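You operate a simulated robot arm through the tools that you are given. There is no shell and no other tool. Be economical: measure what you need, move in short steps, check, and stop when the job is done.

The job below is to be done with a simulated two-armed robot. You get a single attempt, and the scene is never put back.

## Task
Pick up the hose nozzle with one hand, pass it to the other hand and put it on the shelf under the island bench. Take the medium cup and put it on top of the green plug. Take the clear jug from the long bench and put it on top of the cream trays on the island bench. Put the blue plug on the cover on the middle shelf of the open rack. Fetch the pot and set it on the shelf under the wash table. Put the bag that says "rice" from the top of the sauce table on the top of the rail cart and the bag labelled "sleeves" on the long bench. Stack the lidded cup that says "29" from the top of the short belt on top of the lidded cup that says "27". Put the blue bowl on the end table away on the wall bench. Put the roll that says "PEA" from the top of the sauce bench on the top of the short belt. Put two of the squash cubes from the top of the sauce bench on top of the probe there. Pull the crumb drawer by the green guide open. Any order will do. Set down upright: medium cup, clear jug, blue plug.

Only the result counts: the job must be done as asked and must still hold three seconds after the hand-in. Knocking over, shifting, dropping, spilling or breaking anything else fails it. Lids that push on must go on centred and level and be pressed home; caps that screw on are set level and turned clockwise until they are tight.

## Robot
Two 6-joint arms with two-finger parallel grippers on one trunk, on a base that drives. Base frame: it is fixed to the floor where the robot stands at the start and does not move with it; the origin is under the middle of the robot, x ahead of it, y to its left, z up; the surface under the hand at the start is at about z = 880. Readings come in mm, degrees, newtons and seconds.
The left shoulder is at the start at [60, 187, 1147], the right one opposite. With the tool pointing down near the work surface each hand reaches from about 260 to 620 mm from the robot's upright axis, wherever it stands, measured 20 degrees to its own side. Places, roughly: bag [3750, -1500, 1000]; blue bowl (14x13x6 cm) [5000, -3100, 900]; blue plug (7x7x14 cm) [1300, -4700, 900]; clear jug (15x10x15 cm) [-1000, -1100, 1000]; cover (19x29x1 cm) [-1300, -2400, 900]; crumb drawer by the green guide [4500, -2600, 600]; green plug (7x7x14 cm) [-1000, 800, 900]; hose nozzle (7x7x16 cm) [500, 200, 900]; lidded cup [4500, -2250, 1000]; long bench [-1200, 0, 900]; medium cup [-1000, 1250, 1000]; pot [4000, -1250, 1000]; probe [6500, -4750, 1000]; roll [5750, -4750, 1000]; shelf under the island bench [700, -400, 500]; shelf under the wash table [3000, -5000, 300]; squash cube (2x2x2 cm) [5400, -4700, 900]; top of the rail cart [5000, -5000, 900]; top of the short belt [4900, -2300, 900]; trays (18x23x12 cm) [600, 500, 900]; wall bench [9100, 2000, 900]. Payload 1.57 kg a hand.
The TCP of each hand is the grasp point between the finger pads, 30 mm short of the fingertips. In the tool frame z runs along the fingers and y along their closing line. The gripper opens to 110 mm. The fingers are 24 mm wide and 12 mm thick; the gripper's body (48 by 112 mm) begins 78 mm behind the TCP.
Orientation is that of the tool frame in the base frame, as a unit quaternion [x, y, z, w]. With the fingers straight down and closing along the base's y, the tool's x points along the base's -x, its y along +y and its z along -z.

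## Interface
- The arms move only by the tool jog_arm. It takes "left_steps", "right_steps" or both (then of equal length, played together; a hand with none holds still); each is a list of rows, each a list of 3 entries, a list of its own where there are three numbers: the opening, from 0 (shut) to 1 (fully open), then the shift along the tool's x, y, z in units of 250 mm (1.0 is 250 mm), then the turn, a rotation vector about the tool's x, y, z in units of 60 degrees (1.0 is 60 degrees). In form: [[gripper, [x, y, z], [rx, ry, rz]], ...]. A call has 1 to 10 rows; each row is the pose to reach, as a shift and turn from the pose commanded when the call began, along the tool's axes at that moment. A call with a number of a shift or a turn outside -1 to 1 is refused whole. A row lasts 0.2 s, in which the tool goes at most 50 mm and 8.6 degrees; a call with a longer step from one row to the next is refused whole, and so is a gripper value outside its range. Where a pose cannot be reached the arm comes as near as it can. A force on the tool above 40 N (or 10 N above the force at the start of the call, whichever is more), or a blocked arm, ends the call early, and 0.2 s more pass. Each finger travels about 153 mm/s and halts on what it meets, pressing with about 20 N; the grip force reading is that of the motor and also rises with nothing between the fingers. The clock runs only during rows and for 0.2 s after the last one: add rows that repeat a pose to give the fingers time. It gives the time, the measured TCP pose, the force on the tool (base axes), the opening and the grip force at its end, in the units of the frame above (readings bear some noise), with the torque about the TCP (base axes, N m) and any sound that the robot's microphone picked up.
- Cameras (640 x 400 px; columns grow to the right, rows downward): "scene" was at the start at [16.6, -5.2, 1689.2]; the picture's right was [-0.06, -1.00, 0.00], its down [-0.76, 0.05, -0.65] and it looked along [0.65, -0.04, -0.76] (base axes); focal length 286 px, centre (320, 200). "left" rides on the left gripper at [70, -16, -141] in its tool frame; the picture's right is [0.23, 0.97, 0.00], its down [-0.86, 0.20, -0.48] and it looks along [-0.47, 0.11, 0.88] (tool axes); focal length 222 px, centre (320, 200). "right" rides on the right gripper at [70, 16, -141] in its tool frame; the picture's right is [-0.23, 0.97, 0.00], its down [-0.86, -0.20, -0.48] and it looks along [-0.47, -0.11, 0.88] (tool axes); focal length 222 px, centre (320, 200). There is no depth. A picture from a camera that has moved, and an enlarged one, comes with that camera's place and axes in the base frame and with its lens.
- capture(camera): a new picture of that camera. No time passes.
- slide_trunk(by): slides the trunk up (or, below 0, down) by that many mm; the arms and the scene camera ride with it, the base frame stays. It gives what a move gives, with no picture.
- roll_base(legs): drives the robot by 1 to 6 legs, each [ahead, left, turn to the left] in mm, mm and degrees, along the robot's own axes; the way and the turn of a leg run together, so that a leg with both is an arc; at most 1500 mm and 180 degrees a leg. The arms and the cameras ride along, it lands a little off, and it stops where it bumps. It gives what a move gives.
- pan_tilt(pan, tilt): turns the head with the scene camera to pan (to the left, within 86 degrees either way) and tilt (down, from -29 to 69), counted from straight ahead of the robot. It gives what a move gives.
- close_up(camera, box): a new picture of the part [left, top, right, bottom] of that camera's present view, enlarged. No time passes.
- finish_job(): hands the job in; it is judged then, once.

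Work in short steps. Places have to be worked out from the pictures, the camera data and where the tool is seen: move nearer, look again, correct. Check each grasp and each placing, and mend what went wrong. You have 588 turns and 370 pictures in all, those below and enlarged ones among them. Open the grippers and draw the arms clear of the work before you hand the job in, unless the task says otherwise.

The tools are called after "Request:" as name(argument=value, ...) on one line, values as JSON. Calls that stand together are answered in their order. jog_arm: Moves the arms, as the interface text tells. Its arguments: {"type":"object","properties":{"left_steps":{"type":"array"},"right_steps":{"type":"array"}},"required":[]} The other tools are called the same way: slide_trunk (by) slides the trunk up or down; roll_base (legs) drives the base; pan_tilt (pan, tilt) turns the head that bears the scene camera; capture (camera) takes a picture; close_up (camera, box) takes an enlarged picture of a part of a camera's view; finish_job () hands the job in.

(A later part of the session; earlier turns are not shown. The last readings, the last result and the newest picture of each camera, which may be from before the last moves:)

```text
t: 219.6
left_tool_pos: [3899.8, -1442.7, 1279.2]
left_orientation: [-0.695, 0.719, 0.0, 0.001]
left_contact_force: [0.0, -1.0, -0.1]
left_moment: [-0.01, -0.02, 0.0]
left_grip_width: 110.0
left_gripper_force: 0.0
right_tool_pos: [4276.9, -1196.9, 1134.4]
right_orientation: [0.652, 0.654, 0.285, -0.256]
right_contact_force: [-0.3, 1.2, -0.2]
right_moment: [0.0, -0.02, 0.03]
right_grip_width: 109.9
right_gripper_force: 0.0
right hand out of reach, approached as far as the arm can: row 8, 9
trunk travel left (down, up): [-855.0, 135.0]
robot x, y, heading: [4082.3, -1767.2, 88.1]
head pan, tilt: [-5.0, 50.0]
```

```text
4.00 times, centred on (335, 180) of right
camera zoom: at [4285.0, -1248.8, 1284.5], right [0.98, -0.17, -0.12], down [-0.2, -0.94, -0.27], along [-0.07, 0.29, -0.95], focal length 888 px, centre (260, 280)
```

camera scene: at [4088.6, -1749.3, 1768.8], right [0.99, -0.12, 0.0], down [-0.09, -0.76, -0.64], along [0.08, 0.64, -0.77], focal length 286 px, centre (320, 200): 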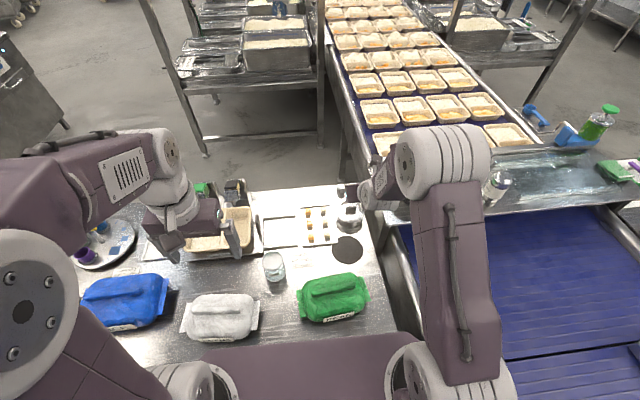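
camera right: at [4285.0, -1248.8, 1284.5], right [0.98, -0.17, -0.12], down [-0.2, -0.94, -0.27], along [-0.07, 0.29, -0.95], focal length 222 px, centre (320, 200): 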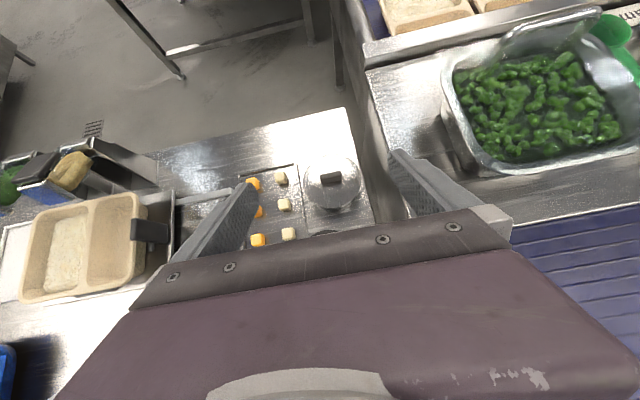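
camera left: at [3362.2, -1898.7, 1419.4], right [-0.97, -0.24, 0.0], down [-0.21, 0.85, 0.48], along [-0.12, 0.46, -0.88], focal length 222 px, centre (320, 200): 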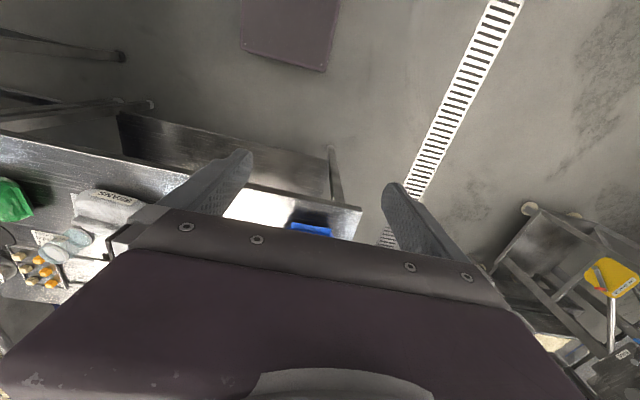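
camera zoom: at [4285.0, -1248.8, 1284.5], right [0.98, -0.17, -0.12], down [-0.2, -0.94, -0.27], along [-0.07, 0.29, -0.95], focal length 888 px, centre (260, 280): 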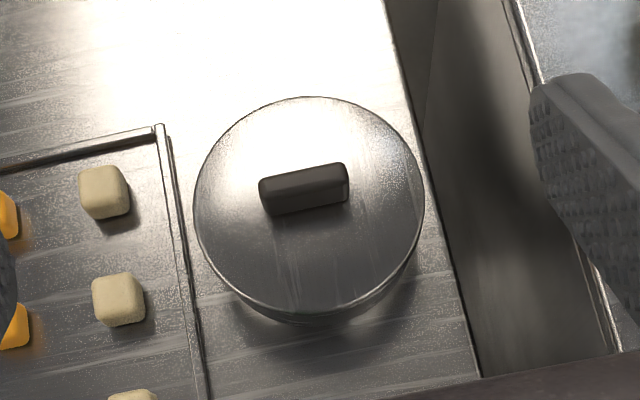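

Lid flange: centre (4285, −1105), z≈913, Ø104. I go to a 30°-pitch pre-grasp aimed beneath the flange.

Request:
jog_arm(right_steps=[[1, [-0.117, 0.002, 0.083], [0, 0.05, 0]], [1, [-0.234, 0.004, 0.166], [0, 0.1, 0]], [1, [-0.351, 0.006, 0.249], [0, 0.15, 0]], [1, [-0.468, 0.008, 0.332], [0, 0.2, 0]], [1, [-0.585, 0.01, 0.415], [0, 0.25, 0]], [1, [-0.585, 0.01, 0.415], [0, 0.25, 0]]])

Request:
capture(camera="right")

Request:
close_up(camera="scene", box=[250, 170, 450, 310])

```text
t: 221.0
left_tool_pos: [3899.7, -1440.0, 1279.2]
left_orientation: [-0.696, 0.718, 0.0, 0.0]
left_contact_force: [-0.7, -0.5, 0.3]
left_moment: [0.04, 0.04, 0.01]
left_grip_width: 110.0
left_gripper_force: 0.0
right_tool_pos: [4277.0, -1163.0, 964.2]
right_orientation: [0.601, 0.626, 0.385, -0.314]
right_contact_force: [-0.1, 0.0, 0.0]
right_moment: [0.04, -0.03, -0.01]
right_grip_width: 110.3
right_gripper_force: 0.0
right hand out of reach, approached as far as the arm can: row 1, 2, 3, 4, 5, 6
trunk travel left (down, up): [-855.0, 135.0]
robot x, y, heading: [4082.4, -1763.4, 88.1]
head pan, tilt: [-5.0, 50.0]
```

```text
257 pictures are left
camera right: at [4278.4, -1249.8, 1096.0], right [0.99, -0.13, -0.09], down [-0.16, -0.85, -0.51], along [-0.01, 0.52, -0.86], focal length 222 px, centre (320, 200)
```

right: 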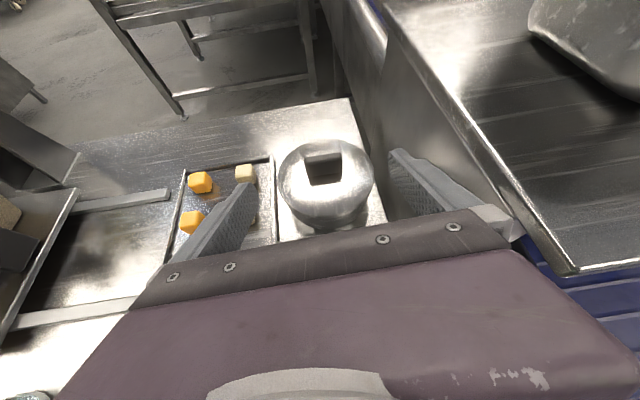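

```text
2.86 times, centred on (350, 240) of scene
camera zoom: at [4088.8, -1748.7, 1768.8], right [0.99, -0.12, 0.0], down [-0.09, -0.76, -0.64], along [0.08, 0.64, -0.77], focal length 818 px, centre (234, 86)
```

zoom: 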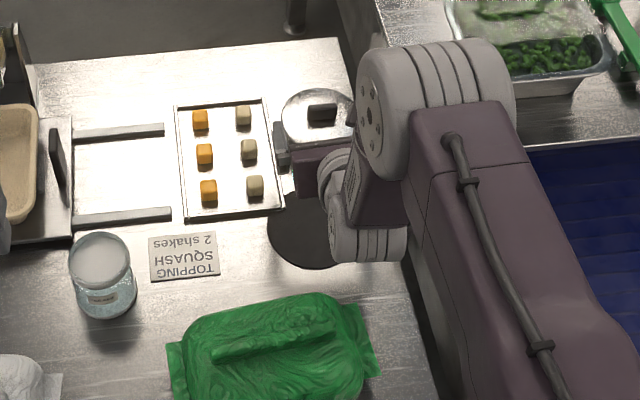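

The arm can't fold that close; I back the base 90 mm, which brings the hand to the right stand-off.

Request:
roll_base(legs=[[-90, 0, 0]])

Request:
capture(camera="right")

```text
t: 222.1
left_tool_pos: [3897.6, -1526.8, 1277.3]
left_orientation: [-0.695, 0.719, -0.001, -0.001]
left_contact_force: [-0.1, 0.4, -0.3]
left_moment: [-0.04, 0.0, 0.01]
left_grip_width: 110.0
left_gripper_force: 0.0
right_tool_pos: [4274.9, -1249.0, 962.4]
right_orientation: [0.602, 0.627, 0.383, -0.312]
right_contact_force: [0.5, 0.6, 0.6]
right_moment: [0.02, 0.01, 0.03]
right_grip_width: 110.0
right_gripper_force: 0.1
trunk travel left (down, up): [-855.0, 135.0]
robot x, y, heading: [4079.2, -1852.5, 88.4]
head pan, tilt: [-5.0, 50.0]
```

```text
255 pictures are left
camera right: at [4276.1, -1335.7, 1094.5], right [0.99, -0.14, -0.09], down [-0.16, -0.85, -0.51], along [-0.01, 0.51, -0.86], focal length 222 px, centre (320, 200)
```

right: 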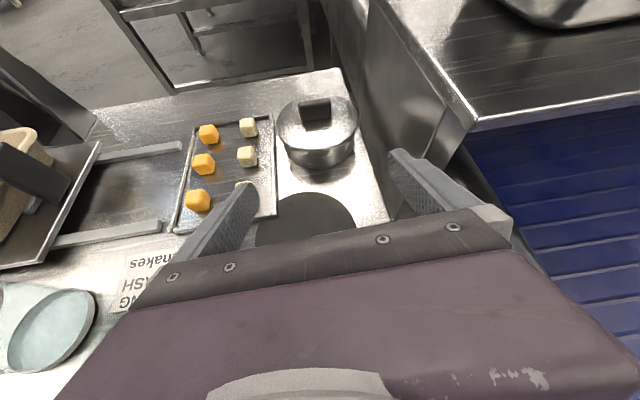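

The sample tray's rim crowds the west side, so fingers can't get below the flange here. Plan: grip the lid rim again, slide the pot ~95 mm north past the tray, then grip the body there. First I fix a ~7° roll error.

Request:
jog_arm(right_steps=[[1, [0, 0, 0], [0, 0, 0.06]], [1, [0, 0, 0], [0, 0, 0.12]], [1, [0, 0, 0], [0, 0, 0.12]]])

```text
t: 222.9
left_tool_pos: [3897.0, -1532.2, 1279.3]
left_orientation: [-0.695, 0.719, 0.001, 0.001]
left_contact_force: [0.4, -0.3, 0.0]
left_moment: [0.01, -0.01, -0.05]
left_grip_width: 110.1
left_gripper_force: 0.2
right_tool_pos: [4275.0, -1254.7, 965.0]
right_orientation: [0.601, 0.627, 0.384, -0.313]
right_contact_force: [-0.6, 0.1, 0.1]
right_moment: [0.0, 0.02, 0.04]
right_grip_width: 110.1
right_gripper_force: 0.0
right hand out of reach, approached as far as the arm can: row 1, 2, 3
trunk travel left (down, up): [-855.0, 135.0]
robot x, y, heading: [4077.1, -1852.2, 88.1]
head pan, tilt: [-5.0, 50.0]
```

Request:
jog_arm(right_steps=[[1, [0.083, 0, 0.137], [0, 0, 0]], [1, [0.165, 0, 0.275], [0, 0, 0]], [1, [0.248, 0, 0.412], [0, 0, 0]], [1, [0.248, 0, 0.412], [0, 0, 0]]])

Request:
capture(camera="right")

```text
t: 223.9
left_tool_pos: [3896.8, -1529.1, 1279.9]
left_orientation: [-0.695, 0.719, 0.001, 0.001]
left_contact_force: [-0.2, -0.1, 0.1]
left_moment: [0.0, 0.04, -0.02]
left_grip_width: 109.9
left_gripper_force: 0.0
right_tool_pos: [4277.7, -1133.1, 963.7]
right_orientation: [0.603, 0.627, 0.383, -0.312]
right_contact_force: [-0.1, -0.4, -0.3]
right_moment: [0.0, 0.03, 0.0]
right_grip_width: 110.0
right_gripper_force: 0.0
trunk travel left (down, up): [-855.0, 135.0]
robot x, y, heading: [4077.9, -1855.3, 87.9]
head pan, tilt: [-5.0, 50.0]
```

```text
254 pictures are left
camera right: at [4277.7, -1220.1, 1096.4], right [0.99, -0.13, -0.09], down [-0.16, -0.85, -0.51], along [-0.01, 0.52, -0.86], focal length 222 px, centre (320, 200)
```

right: 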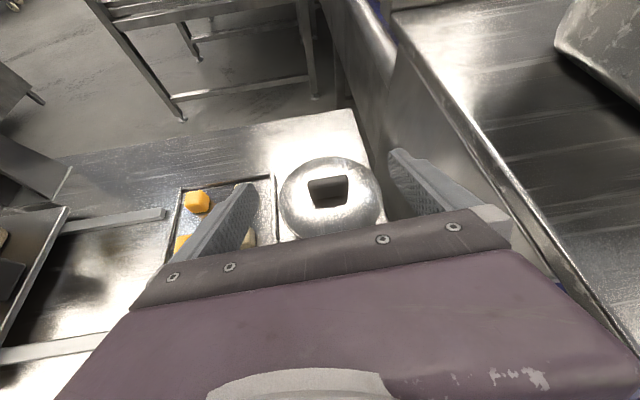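

Request:
jog_arm(right_steps=[[1, [0, 0, 0], [0, 0, 0.06]], [1, [0, 0, 0], [0, 0, 0.12]], [1, [0, 0, 0], [0, 0, 0.12]]])

```text
t: 224.7
left_tool_pos: [3897.2, -1529.4, 1279.8]
left_orientation: [-0.694, 0.72, 0.0, 0.001]
left_contact_force: [0.2, -0.1, -0.3]
left_moment: [0.02, -0.01, -0.04]
left_grip_width: 110.2
left_gripper_force: 0.0
right_tool_pos: [4277.1, -1132.7, 965.1]
right_orientation: [0.64, 0.587, 0.363, -0.337]
right_contact_force: [-0.2, 0.1, 0.0]
right_moment: [-0.02, 0.01, -0.03]
right_grip_width: 110.1
right_gripper_force: 0.0
trunk travel left (down, up): [-855.0, 135.0]
robot x, y, heading: [4079.9, -1854.7, 88.1]
head pan, tilt: [-5.0, 50.0]
```

Level now. I move onto the lid rim and close gently to drag.

Request:
jog_arm(right_steps=[[1, [-0.04, 0.026, 0.045], [0, 0, 0]], [1, [-0.08, 0.026, 0.09], [0, 0, 0]], [1, [-0.124, 0.026, 0.135], [0, 0, 0]], [1, [-0.124, 0.026, 0.135], [0, 0, 0]], [0, [-0.124, 0.026, 0.135], [0, 0, 0]], [0, [-0.124, 0.026, 0.135], [0, 0, 0]]])

Request:
capture(camera="right")

```text
t: 226.1
left_tool_pos: [3899.1, -1531.7, 1278.9]
left_orientation: [-0.694, 0.72, 0.001, -0.001]
left_contact_force: [0.3, -0.9, 0.0]
left_moment: [-0.05, 0.0, 0.02]
left_grip_width: 110.2
left_gripper_force: 0.1
right_tool_pos: [4282.5, -1126.2, 931.0]
right_orientation: [0.64, 0.587, 0.365, -0.337]
right_contact_force: [5.3, -0.4, 1.4]
right_moment: [0.06, -0.11, -0.18]
right_grip_width: 39.7
right_gripper_force: 20.2
right hand out of reach, approached as far as the arm can: row 3, 4, 5, 6
trunk travel left (down, up): [-855.0, 135.0]
robot x, y, heading: [4077.3, -1854.3, 87.7]
head pan, tilt: [-5.0, 50.0]
heard: snap
```

```text
253 pictures are left
camera right: at [4290.2, -1214.0, 1062.4], right [0.96, -0.2, -0.2], down [-0.27, -0.83, -0.49], along [-0.07, 0.53, -0.85], focal length 222 px, centre (320, 200)
```

right: 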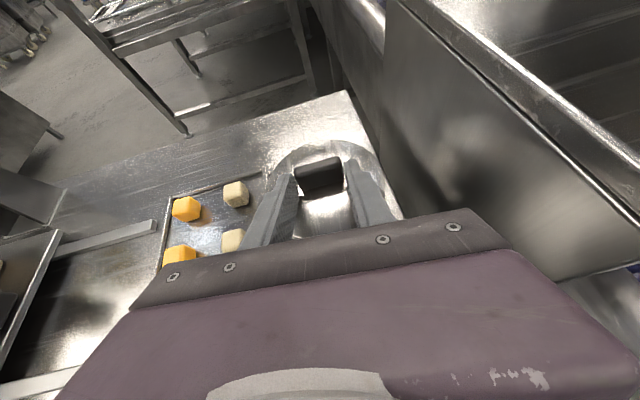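

The arm stopped short at z=931 and closed on the knob; a snap was heard. I zoom to see the lid's state.

Request:
close_up(camera="right", box=[220, 110, 440, 250])

Request:
close_up(camera="scene", box=[290, 130, 450, 240])

```text
2.86 times, centred on (330, 180) of right
camera zoom: at [4290.2, -1214.0, 1062.4], right [0.96, -0.2, -0.2], down [-0.27, -0.83, -0.49], along [-0.07, 0.53, -0.85], focal length 635 px, centre (291, 257)
```

zoom: 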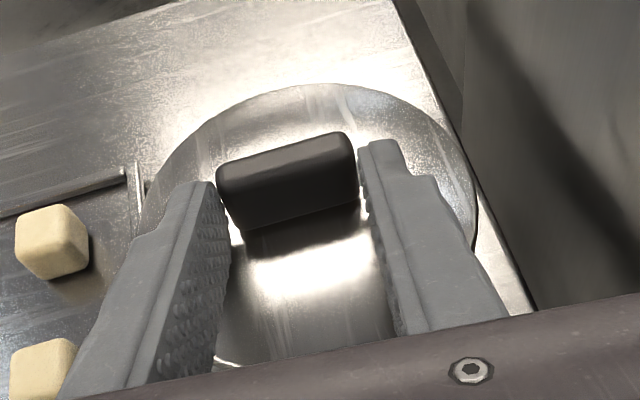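

```text
3.64 times, centred on (370, 185) of scene
camera zoom: at [4086.7, -1838.7, 1768.8], right [0.99, -0.12, 0.0], down [-0.09, -0.76, -0.64], along [0.08, 0.64, -0.77], focal length 1042 px, centre (138, 254)
```

zoom: 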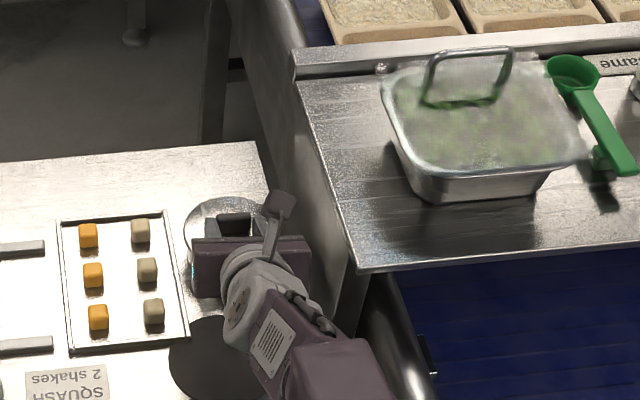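

I open the fingers and back off slightly to inspect the lid seating.

Request:
jog_arm(right_steps=[[1, [0, 0, 0], [0, 0, 0]], [1, [0, 0, 0], [0, 0, 0]], [1, [0.15, 0, -0.1], [0, 0, 0]], [1, [0.28, 0, -0.2], [0, 0, 0]], [1, [0.42, 0, -0.3], [0, 0, 0]]])

Request:
close_up(camera="right", box=[220, 90, 440, 240])

```text
t: 227.3
left_tool_pos: [3896.8, -1530.9, 1278.9]
left_orientation: [-0.694, 0.72, 0.001, 0.001]
left_contact_force: [-0.1, -0.6, 0.6]
left_moment: [0.02, 0.0, -0.01]
left_grip_width: 110.0
left_gripper_force: 0.0
right_tool_pos: [4278.7, -1136.1, 1059.6]
right_orientation: [0.639, 0.587, 0.364, -0.337]
right_contact_force: [0.6, 0.0, 0.5]
right_moment: [-0.04, 0.0, -0.01]
right_grip_width: 110.1
right_gripper_force: 0.0
trunk travel left (down, up): [-855.0, 135.0]
robot x, y, heading: [4077.7, -1858.3, 88.0]
head pan, tilt: [-5.0, 50.0]
```

```text
2.67 times, centred on (330, 165) of right
camera zoom: at [4288.1, -1225.5, 1191.3], right [0.96, -0.2, -0.2], down [-0.27, -0.83, -0.49], along [-0.07, 0.53, -0.85], focal length 592 px, centre (293, 293)
```

zoom: 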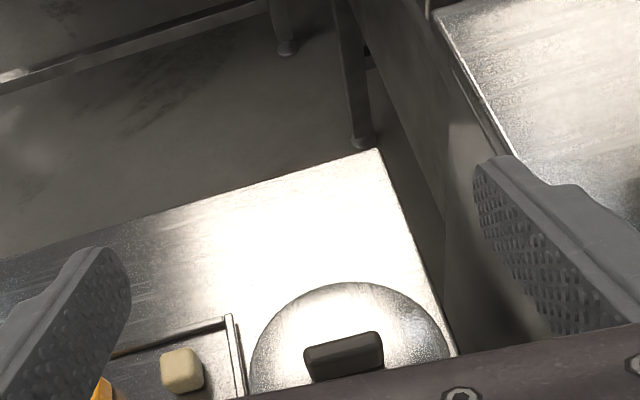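

Request:
jog_arm(right_steps=[[1, [-0.08, 0, -0.137], [0, 0, 0]], [1, [-0.16, 0, -0.275], [0, 0, 0]], [1, [-0.2, 0, -0.343], [0, 0, 0]]])

Request:
close_up(camera="right", box=[250, 80, 430, 210])

Request:
close_up(camera="scene", box=[290, 130, 450, 240])

```text
t: 228.1
left_tool_pos: [3897.7, -1530.4, 1280.3]
left_orientation: [-0.695, 0.719, -0.001, 0.0]
left_contact_force: [0.1, 0.1, 0.1]
left_moment: [-0.03, 0.0, -0.02]
left_grip_width: 110.0
left_gripper_force: 0.2
right_tool_pos: [4255.7, -1217.7, 1065.5]
right_orientation: [0.639, 0.59, 0.374, -0.321]
right_contact_force: [-0.5, -0.1, 0.4]
right_moment: [0.02, 0.0, 0.0]
right_grip_width: 110.1
right_gripper_force: 0.1
right hand out of reach, approached as far as the arm can: row 1, 2, 3
trunk travel left (down, up): [-855.0, 135.0]
robot x, y, heading: [4075.1, -1854.3, 88.1]
head pan, tilt: [-5.0, 50.0]
```

```text
3.08 times, centred on (340, 145) of right
camera zoom: at [4259.0, -1305.3, 1198.7], right [0.96, -0.21, -0.16], down [-0.27, -0.83, -0.49], along [-0.03, 0.52, -0.86], focal length 684 px, centre (258, 369)
```

zoom: 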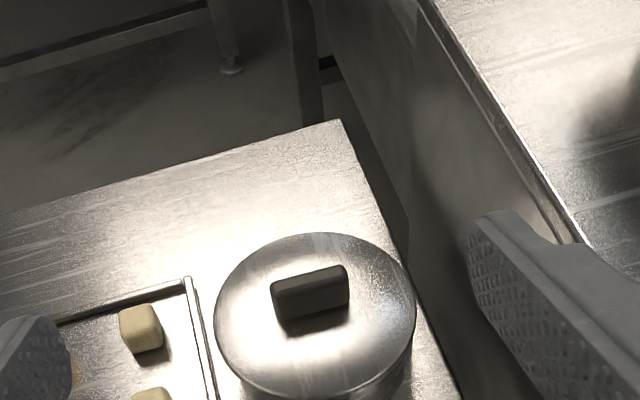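

```text
3.64 times, centred on (370, 185) of scene
camera zoom: at [4085.6, -1838.1, 1768.8], right [0.99, -0.12, 0.0], down [-0.09, -0.76, -0.64], along [0.08, 0.64, -0.77], focal length 1042 px, centre (138, 254)
```

zoom: 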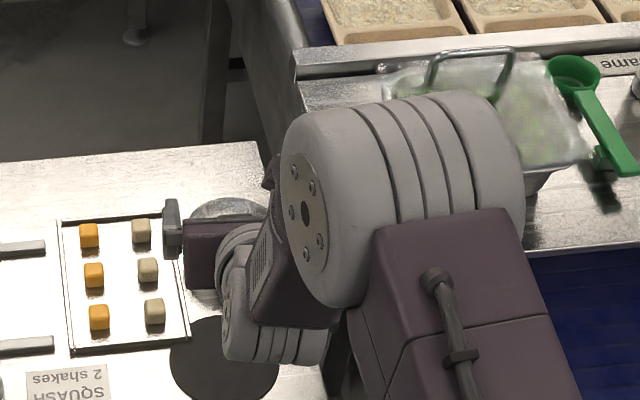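

The lid looks seated but I will press it later to be sure. The camera-up pose is at the wrist's limit, so I roll back to camera-down; with the trunk lower a 30° pitch still keeps the camera above the table.

Request:
jog_arm(right_steps=[[1, [0, 0, -0.1], [0, 0, -0.14]], [1, [0, 0, -0.1], [0, 0, -0.28]], [1, [0, 0, -0.1], [0, 0, -0.42]], [1, [0, 0, -0.1], [0, 0, -0.56]], [1, [0, 0, -0.1], [0, 0, -0.7]], [1, [0, 0, -0.1], [0, 0, -0.84]], [1, [0, 0, -0.1], [0, 0, -0.98]]])

Request:
jog_arm(right_steps=[[1, [0, 0, 0], [0, 0, -0.14]], [1, [0, 0, 0], [0, 0, -0.28]], [1, [0, 0, 0], [0, 0, -0.42]], [1, [0, 0, 0], [0, 0, -0.56]], [1, [0, 0, 0], [0, 0, -0.7]], [1, [0, 0, 0], [0, 0, -0.84]], [1, [0, 0, 0], [0, 0, -0.98]]])

Request:
jog_arm(right_steps=[[1, [0, 0, 0], [0, 0, -0.14]], [1, [0, 0, 0], [0, 0, -0.28]], [1, [0, 0, 0], [0, 0, -0.42]], [1, [0, 0, 0], [0, 0, -0.56]], [1, [0, 0, 0], [0, 0, -0.7]], [1, [0, 0, 0], [0, 0, -0.84]], [1, [0, 0, 0], [0, 0, -0.98]]])

```text
t: 229.7
left_tool_pos: [3897.6, -1529.7, 1279.5]
left_orientation: [-0.695, 0.719, 0.0, 0.0]
left_contact_force: [0.7, 0.4, 0.1]
left_moment: [-0.01, -0.01, 0.01]
left_grip_width: 110.2
left_gripper_force: 0.0
right_tool_pos: [4254.4, -1239.2, 1078.7]
right_orientation: [0.268, 0.826, 0.484, -0.114]
right_contact_force: [1.3, -0.5, -0.5]
right_moment: [0.04, -0.01, -0.02]
right_grip_width: 109.9
right_gripper_force: 0.1
trunk travel left (down, up): [-855.0, 135.0]
robot x, y, heading: [4074.8, -1855.3, 87.8]
head pan, tilt: [-5.0, 50.0]
```

```text
t: 231.3
left_tool_pos: [3896.1, -1530.3, 1279.0]
left_orientation: [-0.695, 0.719, 0.0, 0.0]
left_contact_force: [0.5, -0.1, 0.1]
left_moment: [-0.01, -0.02, 0.01]
left_grip_width: 110.1
left_gripper_force: 0.1
right_tool_pos: [4254.2, -1239.9, 1078.5]
right_orientation: [-0.172, 0.852, 0.476, 0.137]
right_contact_force: [-0.7, 0.1, 0.5]
right_moment: [0.01, -0.01, 0.03]
right_grip_width: 110.1
right_gripper_force: 0.0
trunk travel left (down, up): [-855.0, 135.0]
robot x, y, heading: [4078.5, -1854.8, 88.0]
head pan, tilt: [-5.0, 50.0]
```

```text
t: 232.9
left_tool_pos: [3896.6, -1530.5, 1278.8]
left_orientation: [-0.694, 0.72, 0.0, 0.0]
left_contact_force: [0.7, -0.3, -0.1]
left_moment: [0.01, 0.02, -0.01]
left_grip_width: 110.0
left_gripper_force: 0.1
right_tool_pos: [4254.2, -1239.6, 1079.8]
right_orientation: [-0.568, 0.657, 0.347, 0.353]
right_contact_force: [-0.1, 0.2, -0.2]
right_moment: [0.02, 0.0, 0.01]
right_grip_width: 110.1
right_gripper_force: 0.1
trunk travel left (down, up): [-855.0, 135.0]
robot x, y, heading: [4077.6, -1855.3, 88.0]
head pan, tilt: [-5.0, 50.0]
```

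I correct roll/yaw and shift east in line with the pot, lower the trunk 110 mm, and move the base 75 mm closer.

Request:
jog_arm(right_steps=[[1, [0, -0.06, 0], [-0.033, 0.002, -0.05]], [1, [0, -0.12, 0], [-0.066, 0.004, -0.1]], [1, [0, -0.12, 0], [-0.066, 0.004, -0.1]]])

Request:
slide_trunk(by=-110)

Request:
roll_base(legs=[[70, 0, 0]])

Request:
capture(camera="right")

```text
t: 233.7
left_tool_pos: [3895.8, -1530.5, 1279.0]
left_orientation: [-0.694, 0.72, 0.0, 0.0]
left_contact_force: [0.3, -0.3, -0.1]
left_moment: [0.0, -0.02, 0.04]
left_grip_width: 110.1
left_gripper_force: 0.0
right_tool_pos: [4283.5, -1242.2, 1078.0]
right_orientation: [-0.614, 0.615, 0.35, 0.349]
right_contact_force: [0.6, -0.6, 0.3]
right_moment: [0.0, 0.03, -0.02]
right_grip_width: 109.9
right_gripper_force: 0.1
trunk travel left (down, up): [-855.0, 135.0]
robot x, y, heading: [4079.4, -1852.5, 88.4]
head pan, tilt: [-5.0, 50.0]
```

```text
t: 235.1
left_tool_pos: [3897.4, -1530.3, 1168.5]
left_orientation: [-0.694, 0.72, 0.001, -0.001]
left_contact_force: [-0.1, 0.3, -0.2]
left_moment: [0.04, 0.0, 0.0]
left_grip_width: 110.2
left_gripper_force: 0.1
right_tool_pos: [4285.2, -1242.7, 967.5]
right_orientation: [-0.613, 0.616, 0.35, 0.35]
right_contact_force: [-0.2, 0.3, -0.9]
right_moment: [0.0, -0.01, 0.01]
right_grip_width: 110.1
right_gripper_force: 0.1
trunk travel left (down, up): [-745.0, 245.0]
robot x, y, heading: [4080.5, -1855.9, 87.9]
head pan, tilt: [-5.0, 50.0]
```

```text
t: 236.1
left_tool_pos: [3899.1, -1462.1, 1170.3]
left_orientation: [-0.695, 0.719, 0.001, 0.001]
left_contact_force: [0.0, 0.3, 0.7]
left_moment: [-0.01, 0.03, 0.03]
left_grip_width: 110.2
left_gripper_force: 0.0
right_tool_pos: [4285.7, -1174.0, 969.0]
right_orientation: [-0.613, 0.615, 0.351, 0.35]
right_contact_force: [-0.1, 0.1, 0.5]
right_moment: [-0.03, -0.01, 0.01]
right_grip_width: 110.1
right_gripper_force: 0.0
trunk travel left (down, up): [-745.0, 245.0]
robot x, y, heading: [4083.7, -1781.3, 88.1]
head pan, tilt: [-5.0, 50.0]
```

```text
247 pictures are left
camera right: at [4269.7, -1332.8, 980.0], right [-0.97, 0.12, 0.2], down [0.2, 0.02, 0.98], along [0.11, 0.99, -0.05], focal length 222 px, centre (320, 200)
```

right: 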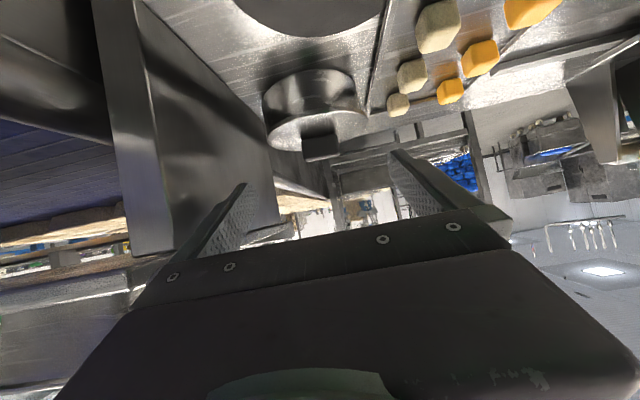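

Request:
close_up(camera="right", box=[240, 40, 400, 180])

```text
2.86 times, centred on (320, 110) of right
camera zoom: at [4269.7, -1332.8, 980.0], right [-0.97, 0.12, 0.2], down [0.2, 0.02, 0.98], along [0.11, 0.99, -0.05], focal length 635 px, centre (320, 457)
```

zoom: 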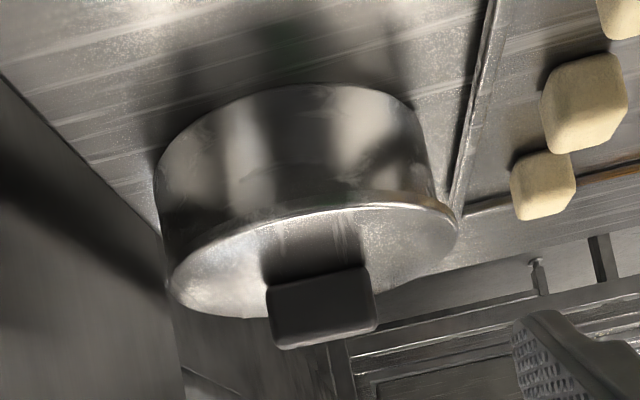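

The lid now looks shifted west and unseated. I check it from the head camera too.

Request:
close_up(camera="scene", box=[300, 160, 420, 250])

```text
4.44 times, centred on (360, 205) of scene
camera zoom: at [4087.5, -1772.0, 1658.8], right [0.99, -0.12, 0.0], down [-0.09, -0.76, -0.64], along [0.08, 0.64, -0.76], focal length 1273 px, centre (142, 178)
```

zoom: 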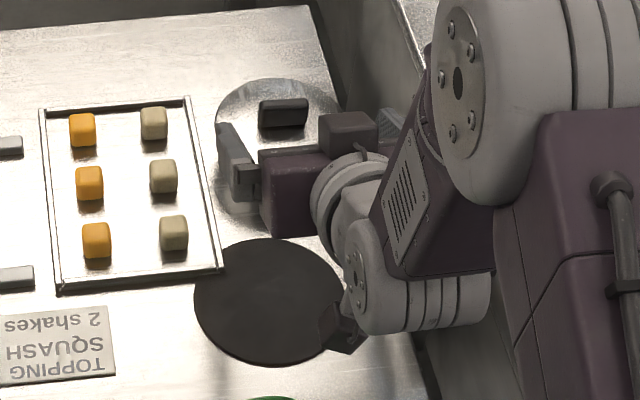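

Request:
jog_arm(right_steps=[[1, [0.018, 0, 0.094], [0, 0, 0]], [1, [0.036, 0, 0.188], [0, 0, 0]], [1, [0.054, 0, 0.282], [0, 0, 0]], [1, [0.054, 0, 0.282], [0, 0, 0]]])

Request:
close_up(camera="right", box=[200, 40, 440, 240])

```text
t: 237.1
left_tool_pos: [3899.3, -1461.4, 1169.9]
left_orientation: [-0.694, 0.72, 0.0, 0.0]
left_contact_force: [-0.5, -0.5, -0.1]
left_moment: [-0.01, 0.04, -0.04]
left_grip_width: 110.2
left_gripper_force: 0.0
right_tool_pos: [4285.3, -1118.3, 919.1]
right_orientation: [-0.613, 0.615, 0.351, 0.35]
right_contact_force: [-0.1, -0.5, 0.1]
right_moment: [-0.02, 0.01, 0.04]
right_grip_width: 110.0
right_gripper_force: 0.2
trunk travel left (down, up): [-745.0, 245.0]
robot x, y, heading: [4081.5, -1782.8, 88.0]
head pan, tilt: [-5.0, 50.0]
```

```text
2.00 times, centred on (320, 140) of right
camera zoom: at [4269.1, -1277.1, 931.3], right [-0.97, 0.12, 0.2], down [0.2, 0.02, 0.98], along [0.11, 0.99, -0.05], focal length 444 px, centre (320, 320)
```

zoom: 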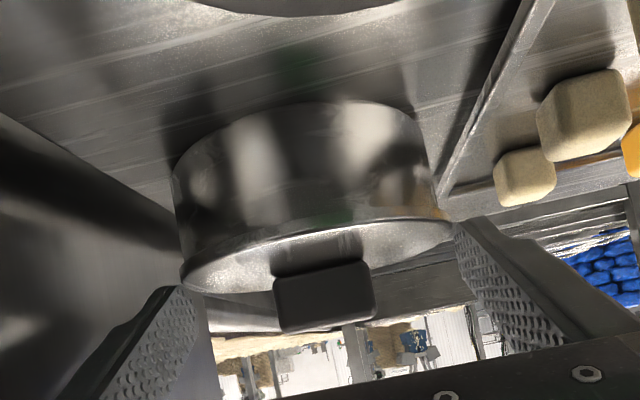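

Positioned. I close to centre the lid east–west.

Request:
jog_arm(right_steps=[[0, [0, 0, 0], [0, 0, 0]], [0, [0, 0, 0], [0, 0, 0]]])

Request:
close_up(camera="right", box=[200, 40, 440, 240])

```text
t: 237.7
left_tool_pos: [3897.8, -1461.2, 1169.5]
left_orientation: [-0.694, 0.72, 0.0, 0.0]
left_contact_force: [0.8, 0.2, -0.1]
left_moment: [0.0, 0.0, -0.01]
left_grip_width: 110.3
left_gripper_force: 0.1
right_tool_pos: [4285.3, -1118.4, 919.4]
right_orientation: [-0.612, 0.616, 0.35, 0.35]
right_contact_force: [0.1, -4.3, 2.4]
right_moment: [0.0, -0.03, 0.0]
right_grip_width: 107.2
right_gripper_force: 19.8
trunk travel left (down, up): [-745.0, 245.0]
robot x, y, heading: [4080.8, -1787.2, 88.0]
head pan, tilt: [-5.0, 50.0]
```

```text
2.00 times, centred on (320, 140) of right
camera zoom: at [4269.0, -1277.0, 931.3], right [-0.97, 0.12, 0.2], down [0.2, 0.02, 0.98], along [0.11, 0.99, -0.05], focal length 444 px, centre (320, 320)
```

zoom: 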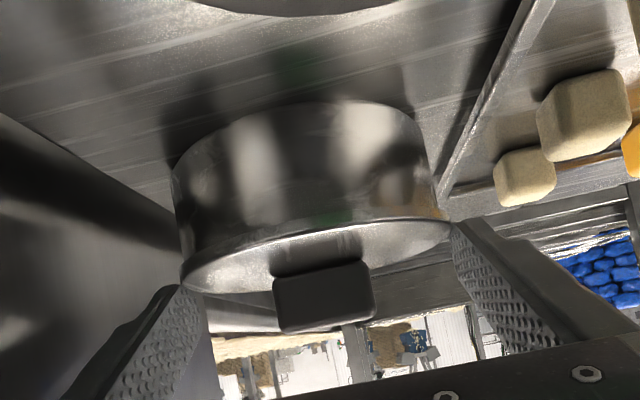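

Width 107 suggests the pads now span the lid's full diameter, centred. I press down a few millimetres and listen for the snap.

Request:
jog_arm(right_steps=[[0, [0.01, 0, -0.006], [0, 0, 0]], [0, [0.0138, 0, 0.008], [0, 0, 0]], [0, [0.0275, 0, 0.016], [0, 0, 0]]])

Request:
close_up(camera="right", box=[200, 40, 440, 240])

```text
t: 238.5
left_tool_pos: [3899.3, -1463.8, 1170.9]
left_orientation: [-0.695, 0.719, 0.001, 0.001]
left_contact_force: [-0.1, 0.0, -0.6]
left_moment: [0.0, 0.01, 0.01]
left_grip_width: 110.0
left_gripper_force: 0.0
right_tool_pos: [4285.7, -1118.6, 917.8]
right_orientation: [-0.611, 0.614, 0.354, 0.353]
right_contact_force: [0.3, -0.1, 22.1]
right_moment: [0.49, -0.03, 0.04]
right_grip_width: 107.7
right_gripper_force: 20.2
trunk travel left (down, up): [-745.0, 245.0]
robot x, y, heading: [4080.7, -1786.0, 88.1]
head pan, tilt: [-5.0, 50.0]
```

```text
2.00 times, centred on (320, 140) of right
camera zoom: at [4268.9, -1277.4, 927.2], right [-0.97, 0.12, 0.2], down [0.2, 0.01, 0.98], along [0.11, 0.99, -0.04], focal length 444 px, centre (320, 320)
```

zoom: 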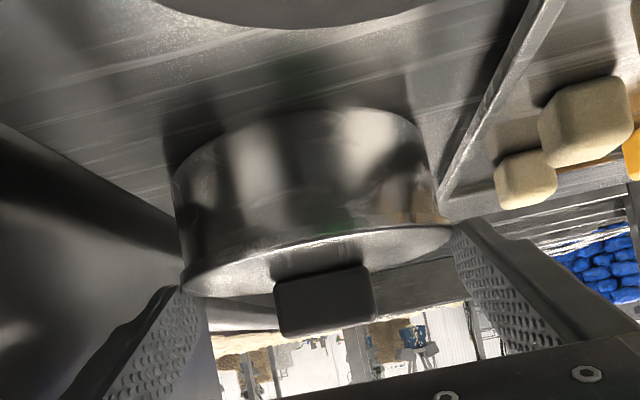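

No snap at 22 N, so it's misaligned. I release, grip the knob instead (centred), and lift the lid to realign properly.

Request:
jog_arm(right_steps=[[1, [-0.02, 0, -0.012], [0, 0, 0]], [1, [-0.02, 0, -0.012], [0, 0, 0]], [1, [-0.055, 0, -0.04], [0, 0, 0]], [1, [-0.075, 0, -0.05], [0, 0, 0]], [1, [-0.075, 0, -0.05], [0, 0, 0]]])

Request:
close_up(camera="right", box=[200, 40, 440, 240])

```text
t: 239.7
left_tool_pos: [3899.4, -1461.4, 1168.6]
left_orientation: [-0.695, 0.719, 0.0, 0.0]
left_contact_force: [0.4, -0.2, 0.0]
left_moment: [-0.01, 0.0, 0.01]
left_grip_width: 110.0
left_gripper_force: 0.1
right_tool_pos: [4286.1, -1119.9, 933.6]
right_orientation: [-0.613, 0.616, 0.35, 0.35]
right_contact_force: [0.0, -0.4, 0.0]
right_moment: [-0.02, -0.04, 0.01]
right_grip_width: 110.2
right_gripper_force: 0.1
trunk travel left (down, up): [-745.0, 245.0]
robot x, y, heading: [4081.8, -1789.1, 88.1]
head pan, tilt: [-5.0, 50.0]
heard: snap
```

```text
2.00 times, centred on (320, 140) of right
camera zoom: at [4270.0, -1278.4, 945.7], right [-0.97, 0.12, 0.2], down [0.2, 0.02, 0.98], along [0.11, 0.99, -0.05], focal length 444 px, centre (320, 320)
```

zoom: 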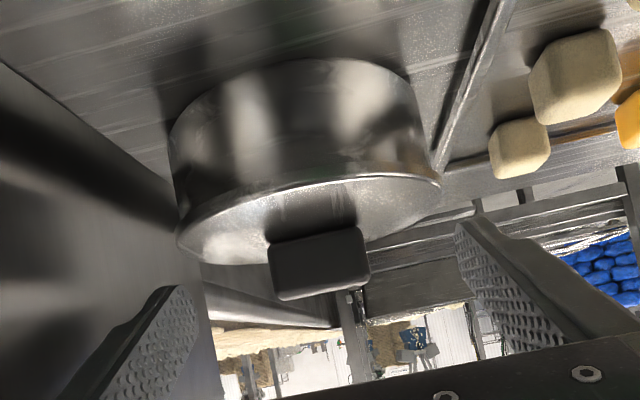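

A snap came as I released, so it may have popped home. I back the hand up out of the way to inspect from the head camera.

Request:
jog_arm(right_steps=[[1, [-0.1, 0, -0.15], [0, 0, 0]], [1, [-0.25, 0, -0.25], [0, 0, 0]], [1, [-0.4, 0, -0.35], [0, 0, 0]], [1, [-0.55, 0, -0.45], [0, 0, 0]], [1, [-0.7, 0, -0.5], [0, 0, 0]]])

Request:
close_up(camera="scene", box=[310, 150, 410, 230])

Request:
close_up(camera="right", box=[240, 60, 400, 180])

```text
t: 240.9
left_tool_pos: [3900.1, -1461.1, 1169.6]
left_orientation: [-0.695, 0.719, 0.0, 0.0]
left_contact_force: [-0.4, 0.0, -0.9]
left_moment: [-0.02, 0.0, -0.02]
left_grip_width: 110.2
left_gripper_force: 0.2
right_tool_pos: [4288.6, -1139.2, 1148.2]
right_orientation: [-0.614, 0.615, 0.351, 0.349]
right_contact_force: [0.7, -0.3, -0.5]
right_moment: [-0.01, 0.0, 0.02]
right_grip_width: 110.0
right_gripper_force: 0.0
trunk travel left (down, up): [-745.0, 245.0]
robot x, y, heading: [4080.8, -1784.3, 87.8]
head pan, tilt: [-5.0, 50.0]
```

```text
5.00 times, centred on (360, 190) of scene
camera zoom: at [4087.6, -1769.0, 1658.7], right [0.99, -0.12, 0.0], down [-0.09, -0.76, -0.64], along [0.08, 0.64, -0.77], focal length 1432 px, centre (120, 250)
```

zoom: 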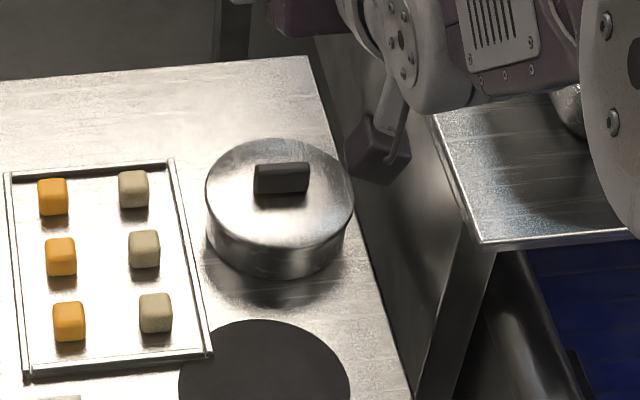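

```text
3.33 times, centred on (320, 120) of right
camera zoom: at [4270.5, -1296.9, 1160.5], right [-0.97, 0.12, 0.2], down [0.2, 0.02, 0.98], along [0.11, 0.99, -0.05], focal length 740 px, centre (320, 467)
```

zoom: 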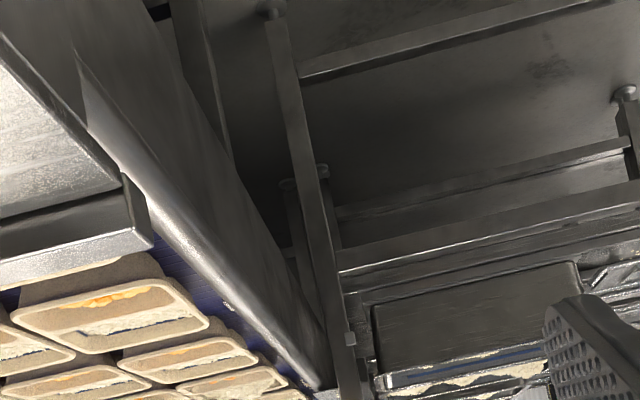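

The lid is on and level. The tray is too close on the west for a body grip, so I'll push the pot ~90 mm north with two fingertips spread 60 mm against its low south side, staying clear of tray and lid. First to a position south of it, pitch 45°.

Request:
jog_arm(right_steps=[[0.545, [0.158, 0.0036, 0.005], [0, 0.0625, 0]], [0.545, [0.315, 0.0072, 0.0095], [0, 0.125, 0]], [0.545, [0.473, 0.011, 0.014], [0, 0.1875, 0]], [0.545, [0.63, 0.0144, 0.019], [0, 0.25, 0]], [0.545, [0.63, 0.0144, 0.019], [0, 0.25, 0]]])

Request:
capture(camera="right")

```text
t: 242.1
left_tool_pos: [3899.8, -1459.6, 1169.4]
left_orientation: [-0.695, 0.719, 0.0, 0.0]
left_contact_force: [0.0, 1.0, 0.1]
left_moment: [-0.03, -0.03, 0.0]
left_grip_width: 110.0
left_gripper_force: 0.0
right_tool_pos: [4281.6, -1214.0, 1010.0]
right_orientation: [-0.654, 0.656, 0.268, 0.266]
right_contact_force: [0.5, -1.3, 0.1]
right_moment: [-0.01, 0.02, -0.01]
right_grip_width: 59.9
right_gripper_force: 0.1
trunk travel left (down, up): [-745.0, 245.0]
robot x, y, heading: [4082.5, -1784.6, 88.0]
head pan, tilt: [-5.0, 50.0]
```

```text
238 pictures are left
camera right: at [4266.1, -1363.9, 1061.5], right [-0.97, 0.16, 0.16], down [0.2, 0.28, 0.94], along [0.11, 0.95, -0.3], focal length 222 px, centre (320, 200)
```

right: 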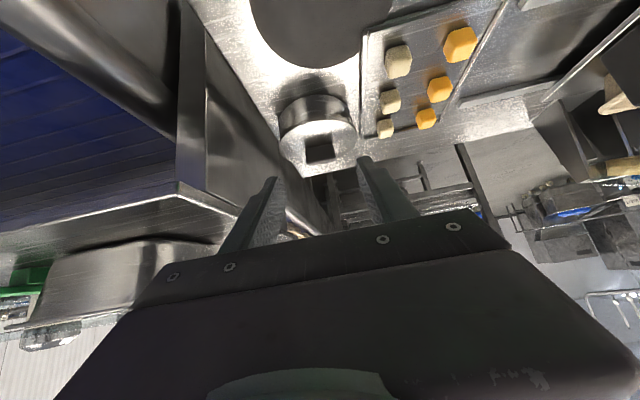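

Request:
jog_arm(right_steps=[[0.545, [0.074, -0.0136, 0.11], [0, 0, 0]], [0.545, [0.147, -0.0136, 0.22], [0, 0, 0]], [0.545, [0.2, -0.0136, 0.3], [0, 0, 0]], [0.545, [0.22, -0.0136, 0.322], [0, 0, 0]], [0.545, [0.22, -0.0136, 0.322], [0, 0, 0]]])

Request:
close_up(camera="right", box=[200, 40, 440, 240])

```text
t: 243.3
left_tool_pos: [3898.0, -1461.0, 1168.8]
left_orientation: [-0.695, 0.719, 0.0, 0.0]
left_contact_force: [0.6, -0.1, 0.4]
left_moment: [0.02, -0.01, 0.01]
left_grip_width: 109.9
left_gripper_force: 0.0
right_tool_pos: [4286.1, -1197.9, 913.7]
right_orientation: [-0.655, 0.655, 0.269, 0.266]
right_contact_force: [-0.1, 0.2, -0.1]
right_moment: [-0.01, -0.02, 0.04]
right_grip_width: 60.0
right_gripper_force: 0.2
trunk travel left (down, up): [-745.0, 245.0]
robot x, y, heading: [4080.9, -1788.3, 88.0]
head pan, tilt: [-5.0, 50.0]
```

```text
2.00 times, centred on (320, 140) of right
camera zoom: at [4269.9, -1347.3, 966.1], right [-0.97, 0.16, 0.16], down [0.2, 0.28, 0.94], along [0.11, 0.95, -0.3], focal length 444 px, centre (320, 320)
```

zoom: 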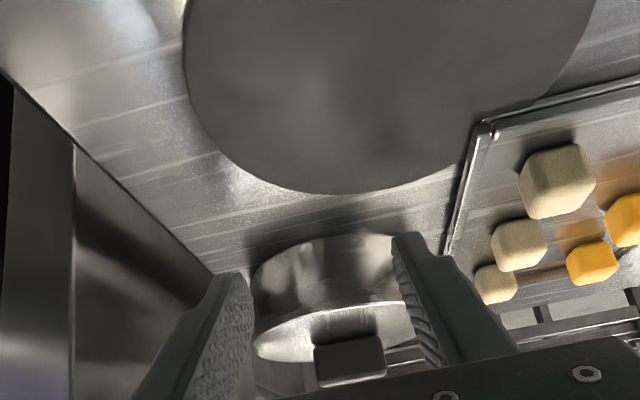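

Fingers straddle the centreline just above the table. I push north slowly in 12 mm steps.

Request:
jog_arm(right_steps=[[0.545, [-0.034, 0, 0.034], [0, 0, 0]], [0.545, [-0.068, 0, 0.068], [0, 0, 0]], [0.545, [-0.102, 0, 0.102], [0, 0, 0]], [0.545, [-0.136, 0, 0.136], [0, 0, 0]], [0.545, [-0.17, 0, 0.17], [0, 0, 0]]])

Request:
close_up(camera="right", box=[200, 40, 440, 240])

Request:
close_up(camera="scene", box=[310, 140, 410, 220])

```text
t: 244.3
left_tool_pos: [3899.3, -1464.3, 1170.0]
left_orientation: [-0.694, 0.72, 0.001, 0.001]
left_contact_force: [-0.3, 0.5, 0.1]
left_moment: [-0.02, -0.02, -0.01]
left_grip_width: 110.1
left_gripper_force: 0.0
right_tool_pos: [4286.3, -1156.5, 917.0]
right_orientation: [-0.653, 0.656, 0.268, 0.268]
right_contact_force: [-0.9, -13.1, 10.5]
right_moment: [-0.08, -0.1, -0.07]
right_grip_width: 59.8
right_gripper_force: 0.1
trunk travel left (down, up): [-745.0, 245.0]
robot x, y, heading: [4079.6, -1787.3, 87.9]
head pan, tilt: [-5.0, 50.0]
heard: snap
stopped in row 4 (right hand): the force on the tool passed its limit at 67 N (the readings are from after the stop); the commanded pose is now the measured one
```

```text
2.00 times, centred on (320, 140) of right
camera zoom: at [4269.1, -1306.7, 969.4], right [-0.97, 0.16, 0.16], down [0.2, 0.28, 0.94], along [0.11, 0.95, -0.3], focal length 444 px, centre (320, 320)
```

zoom: 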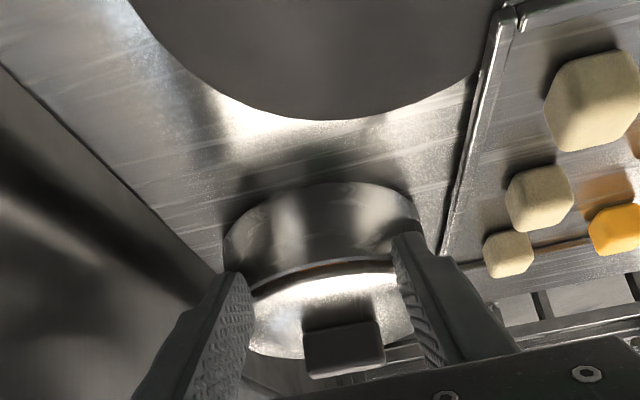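

```text
5.00 times, centred on (360, 180) of scene
camera zoom: at [4086.4, -1774.0, 1659.0], right [0.99, -0.12, 0.0], down [-0.09, -0.76, -0.65], along [0.08, 0.64, -0.76], focal length 1432 px, centre (120, 300)
```

zoom: 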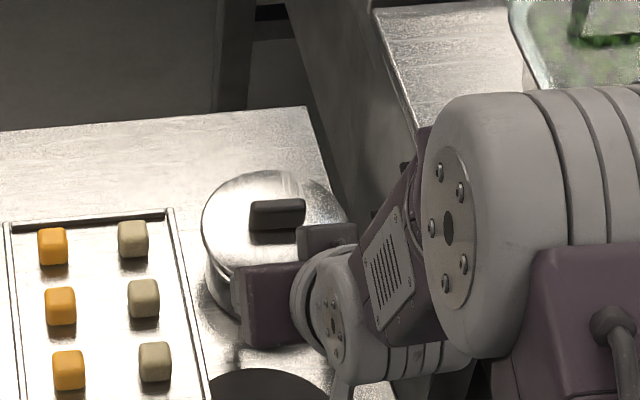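

The push force spiked and the lid snapped again. I back off and re-inspect; also the clear jar labelled "SESAME" at ≈(3987, −1332) fits the listed pot place better, so I must settle which is "the pot".

Request:
jog_arm(right_steps=[[0.545, [0.04, 0, -0.06], [0, 0, 0]], [0.545, [0.0, 0, -0.2], [0, 0, 0]], [0.545, [-0.15, 0, -0.3], [0, 0, 0]], [0.545, [-0.3, 0, -0.4], [0, 0, 0]], [0.545, [-0.45, 0, -0.5], [0, 0, 0]], [0.545, [-0.6, 0, -0.55], [0, 0, 0]]])

Request:
close_up(camera="scene", box=[310, 140, 410, 220])

Request:
close_up(camera="scene", box=[230, 190, 330, 270])

```text
t: 245.7
left_tool_pos: [3899.7, -1460.2, 1169.7]
left_orientation: [-0.694, 0.72, 0.0, 0.0]
left_contact_force: [0.6, 0.2, -0.6]
left_moment: [-0.01, 0.01, -0.02]
left_grip_width: 109.9
left_gripper_force: 0.0
right_tool_pos: [4298.2, -1147.3, 1105.3]
right_orientation: [-0.647, 0.662, 0.253, 0.281]
right_contact_force: [-1.0, 0.6, 0.2]
right_moment: [-0.03, -0.01, -0.02]
right_grip_width: 60.0
right_gripper_force: 0.1
right hand out of reach, approached as far as the arm can: row 5, 6
trunk travel left (down, up): [-745.0, 245.0]
robot x, y, heading: [4081.5, -1785.5, 87.9]
head pan, tilt: [-5.0, 50.0]
```

```text
5.00 times, centred on (360, 180) of scene
camera zoom: at [4088.0, -1767.9, 1658.7], right [0.99, -0.12, 0.0], down [-0.09, -0.76, -0.64], along [0.08, 0.64, -0.77], focal length 1432 px, centre (120, 300)
```

zoom: 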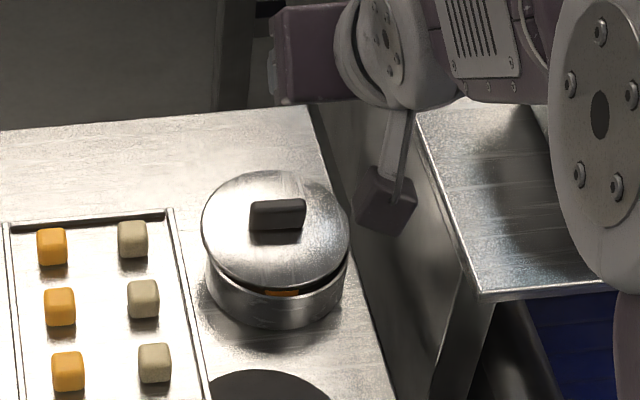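

```text
5.00 times, centred on (280, 230) of scene
camera zoom: at [4088.0, -1767.9, 1658.7], right [0.99, -0.12, 0.0], down [-0.09, -0.76, -0.64], along [0.08, 0.64, -0.77], focal length 1432 px, centre (520, 50)
```

zoom: 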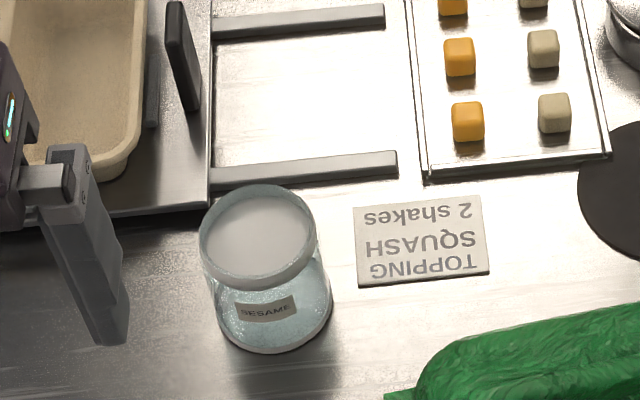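

The pot's body hasn't moved at all under ~60 N: it is fixed or very heavy, so it can't be "the pot". The SESAME jar (portable, right at the listed place) must be it. But I must restore this lid: I go grip the knob.

Request:
jog_arm(right_steps=[[0.545, [0.078, 0.019, 0.119], [-0.011, 0, 0]], [0.545, [0.155, 0.038, 0.238], [-0.022, 0, 0]], [0.545, [0.233, 0.056, 0.357], [-0.033, 0, 0]], [0.545, [0.311, 0.075, 0.476], [-0.044, 0, -0.001]], [0.545, [0.311, 0.075, 0.476], [-0.044, 0, -0.001]]])

Request:
close_up(camera="right", box=[200, 60, 440, 260])

```text
t: 246.9
left_tool_pos: [3899.0, -1460.1, 1169.1]
left_orientation: [-0.694, 0.72, 0.0, 0.0]
left_contact_force: [0.4, -0.6, 1.0]
left_moment: [0.0, -0.02, 0.02]
left_grip_width: 109.9
left_gripper_force: 0.1
right_tool_pos: [4267.9, -1114.1, 979.1]
right_orientation: [0.66, -0.649, -0.282, -0.251]
right_contact_force: [0.8, -0.1, 1.1]
right_moment: [-0.02, 0.0, -0.03]
right_grip_width: 60.0
right_gripper_force: 0.1
right hand out of reach, approached as far as the arm can: row 2
trunk travel left (down, up): [-745.0, 245.0]
robot x, y, heading: [4079.3, -1783.2, 88.0]
head pan, tilt: [-5.0, 50.0]
```

```text
2.00 times, centred on (320, 160) of right
camera zoom: at [4258.1, -1264.2, 1031.2], right [-0.97, 0.13, 0.19], down [0.22, 0.29, 0.93], along [0.07, 0.95, -0.31], focal length 444 px, centre (320, 280)
```

zoom: 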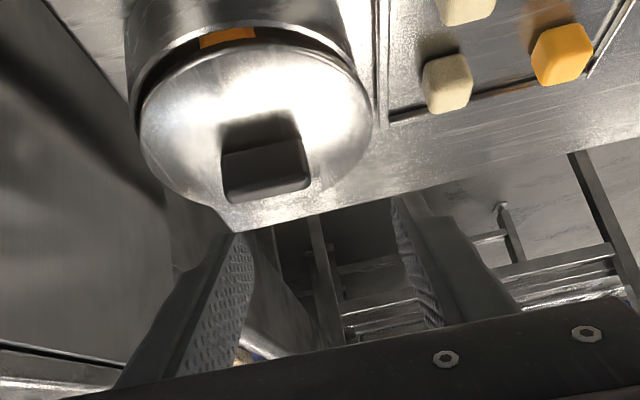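

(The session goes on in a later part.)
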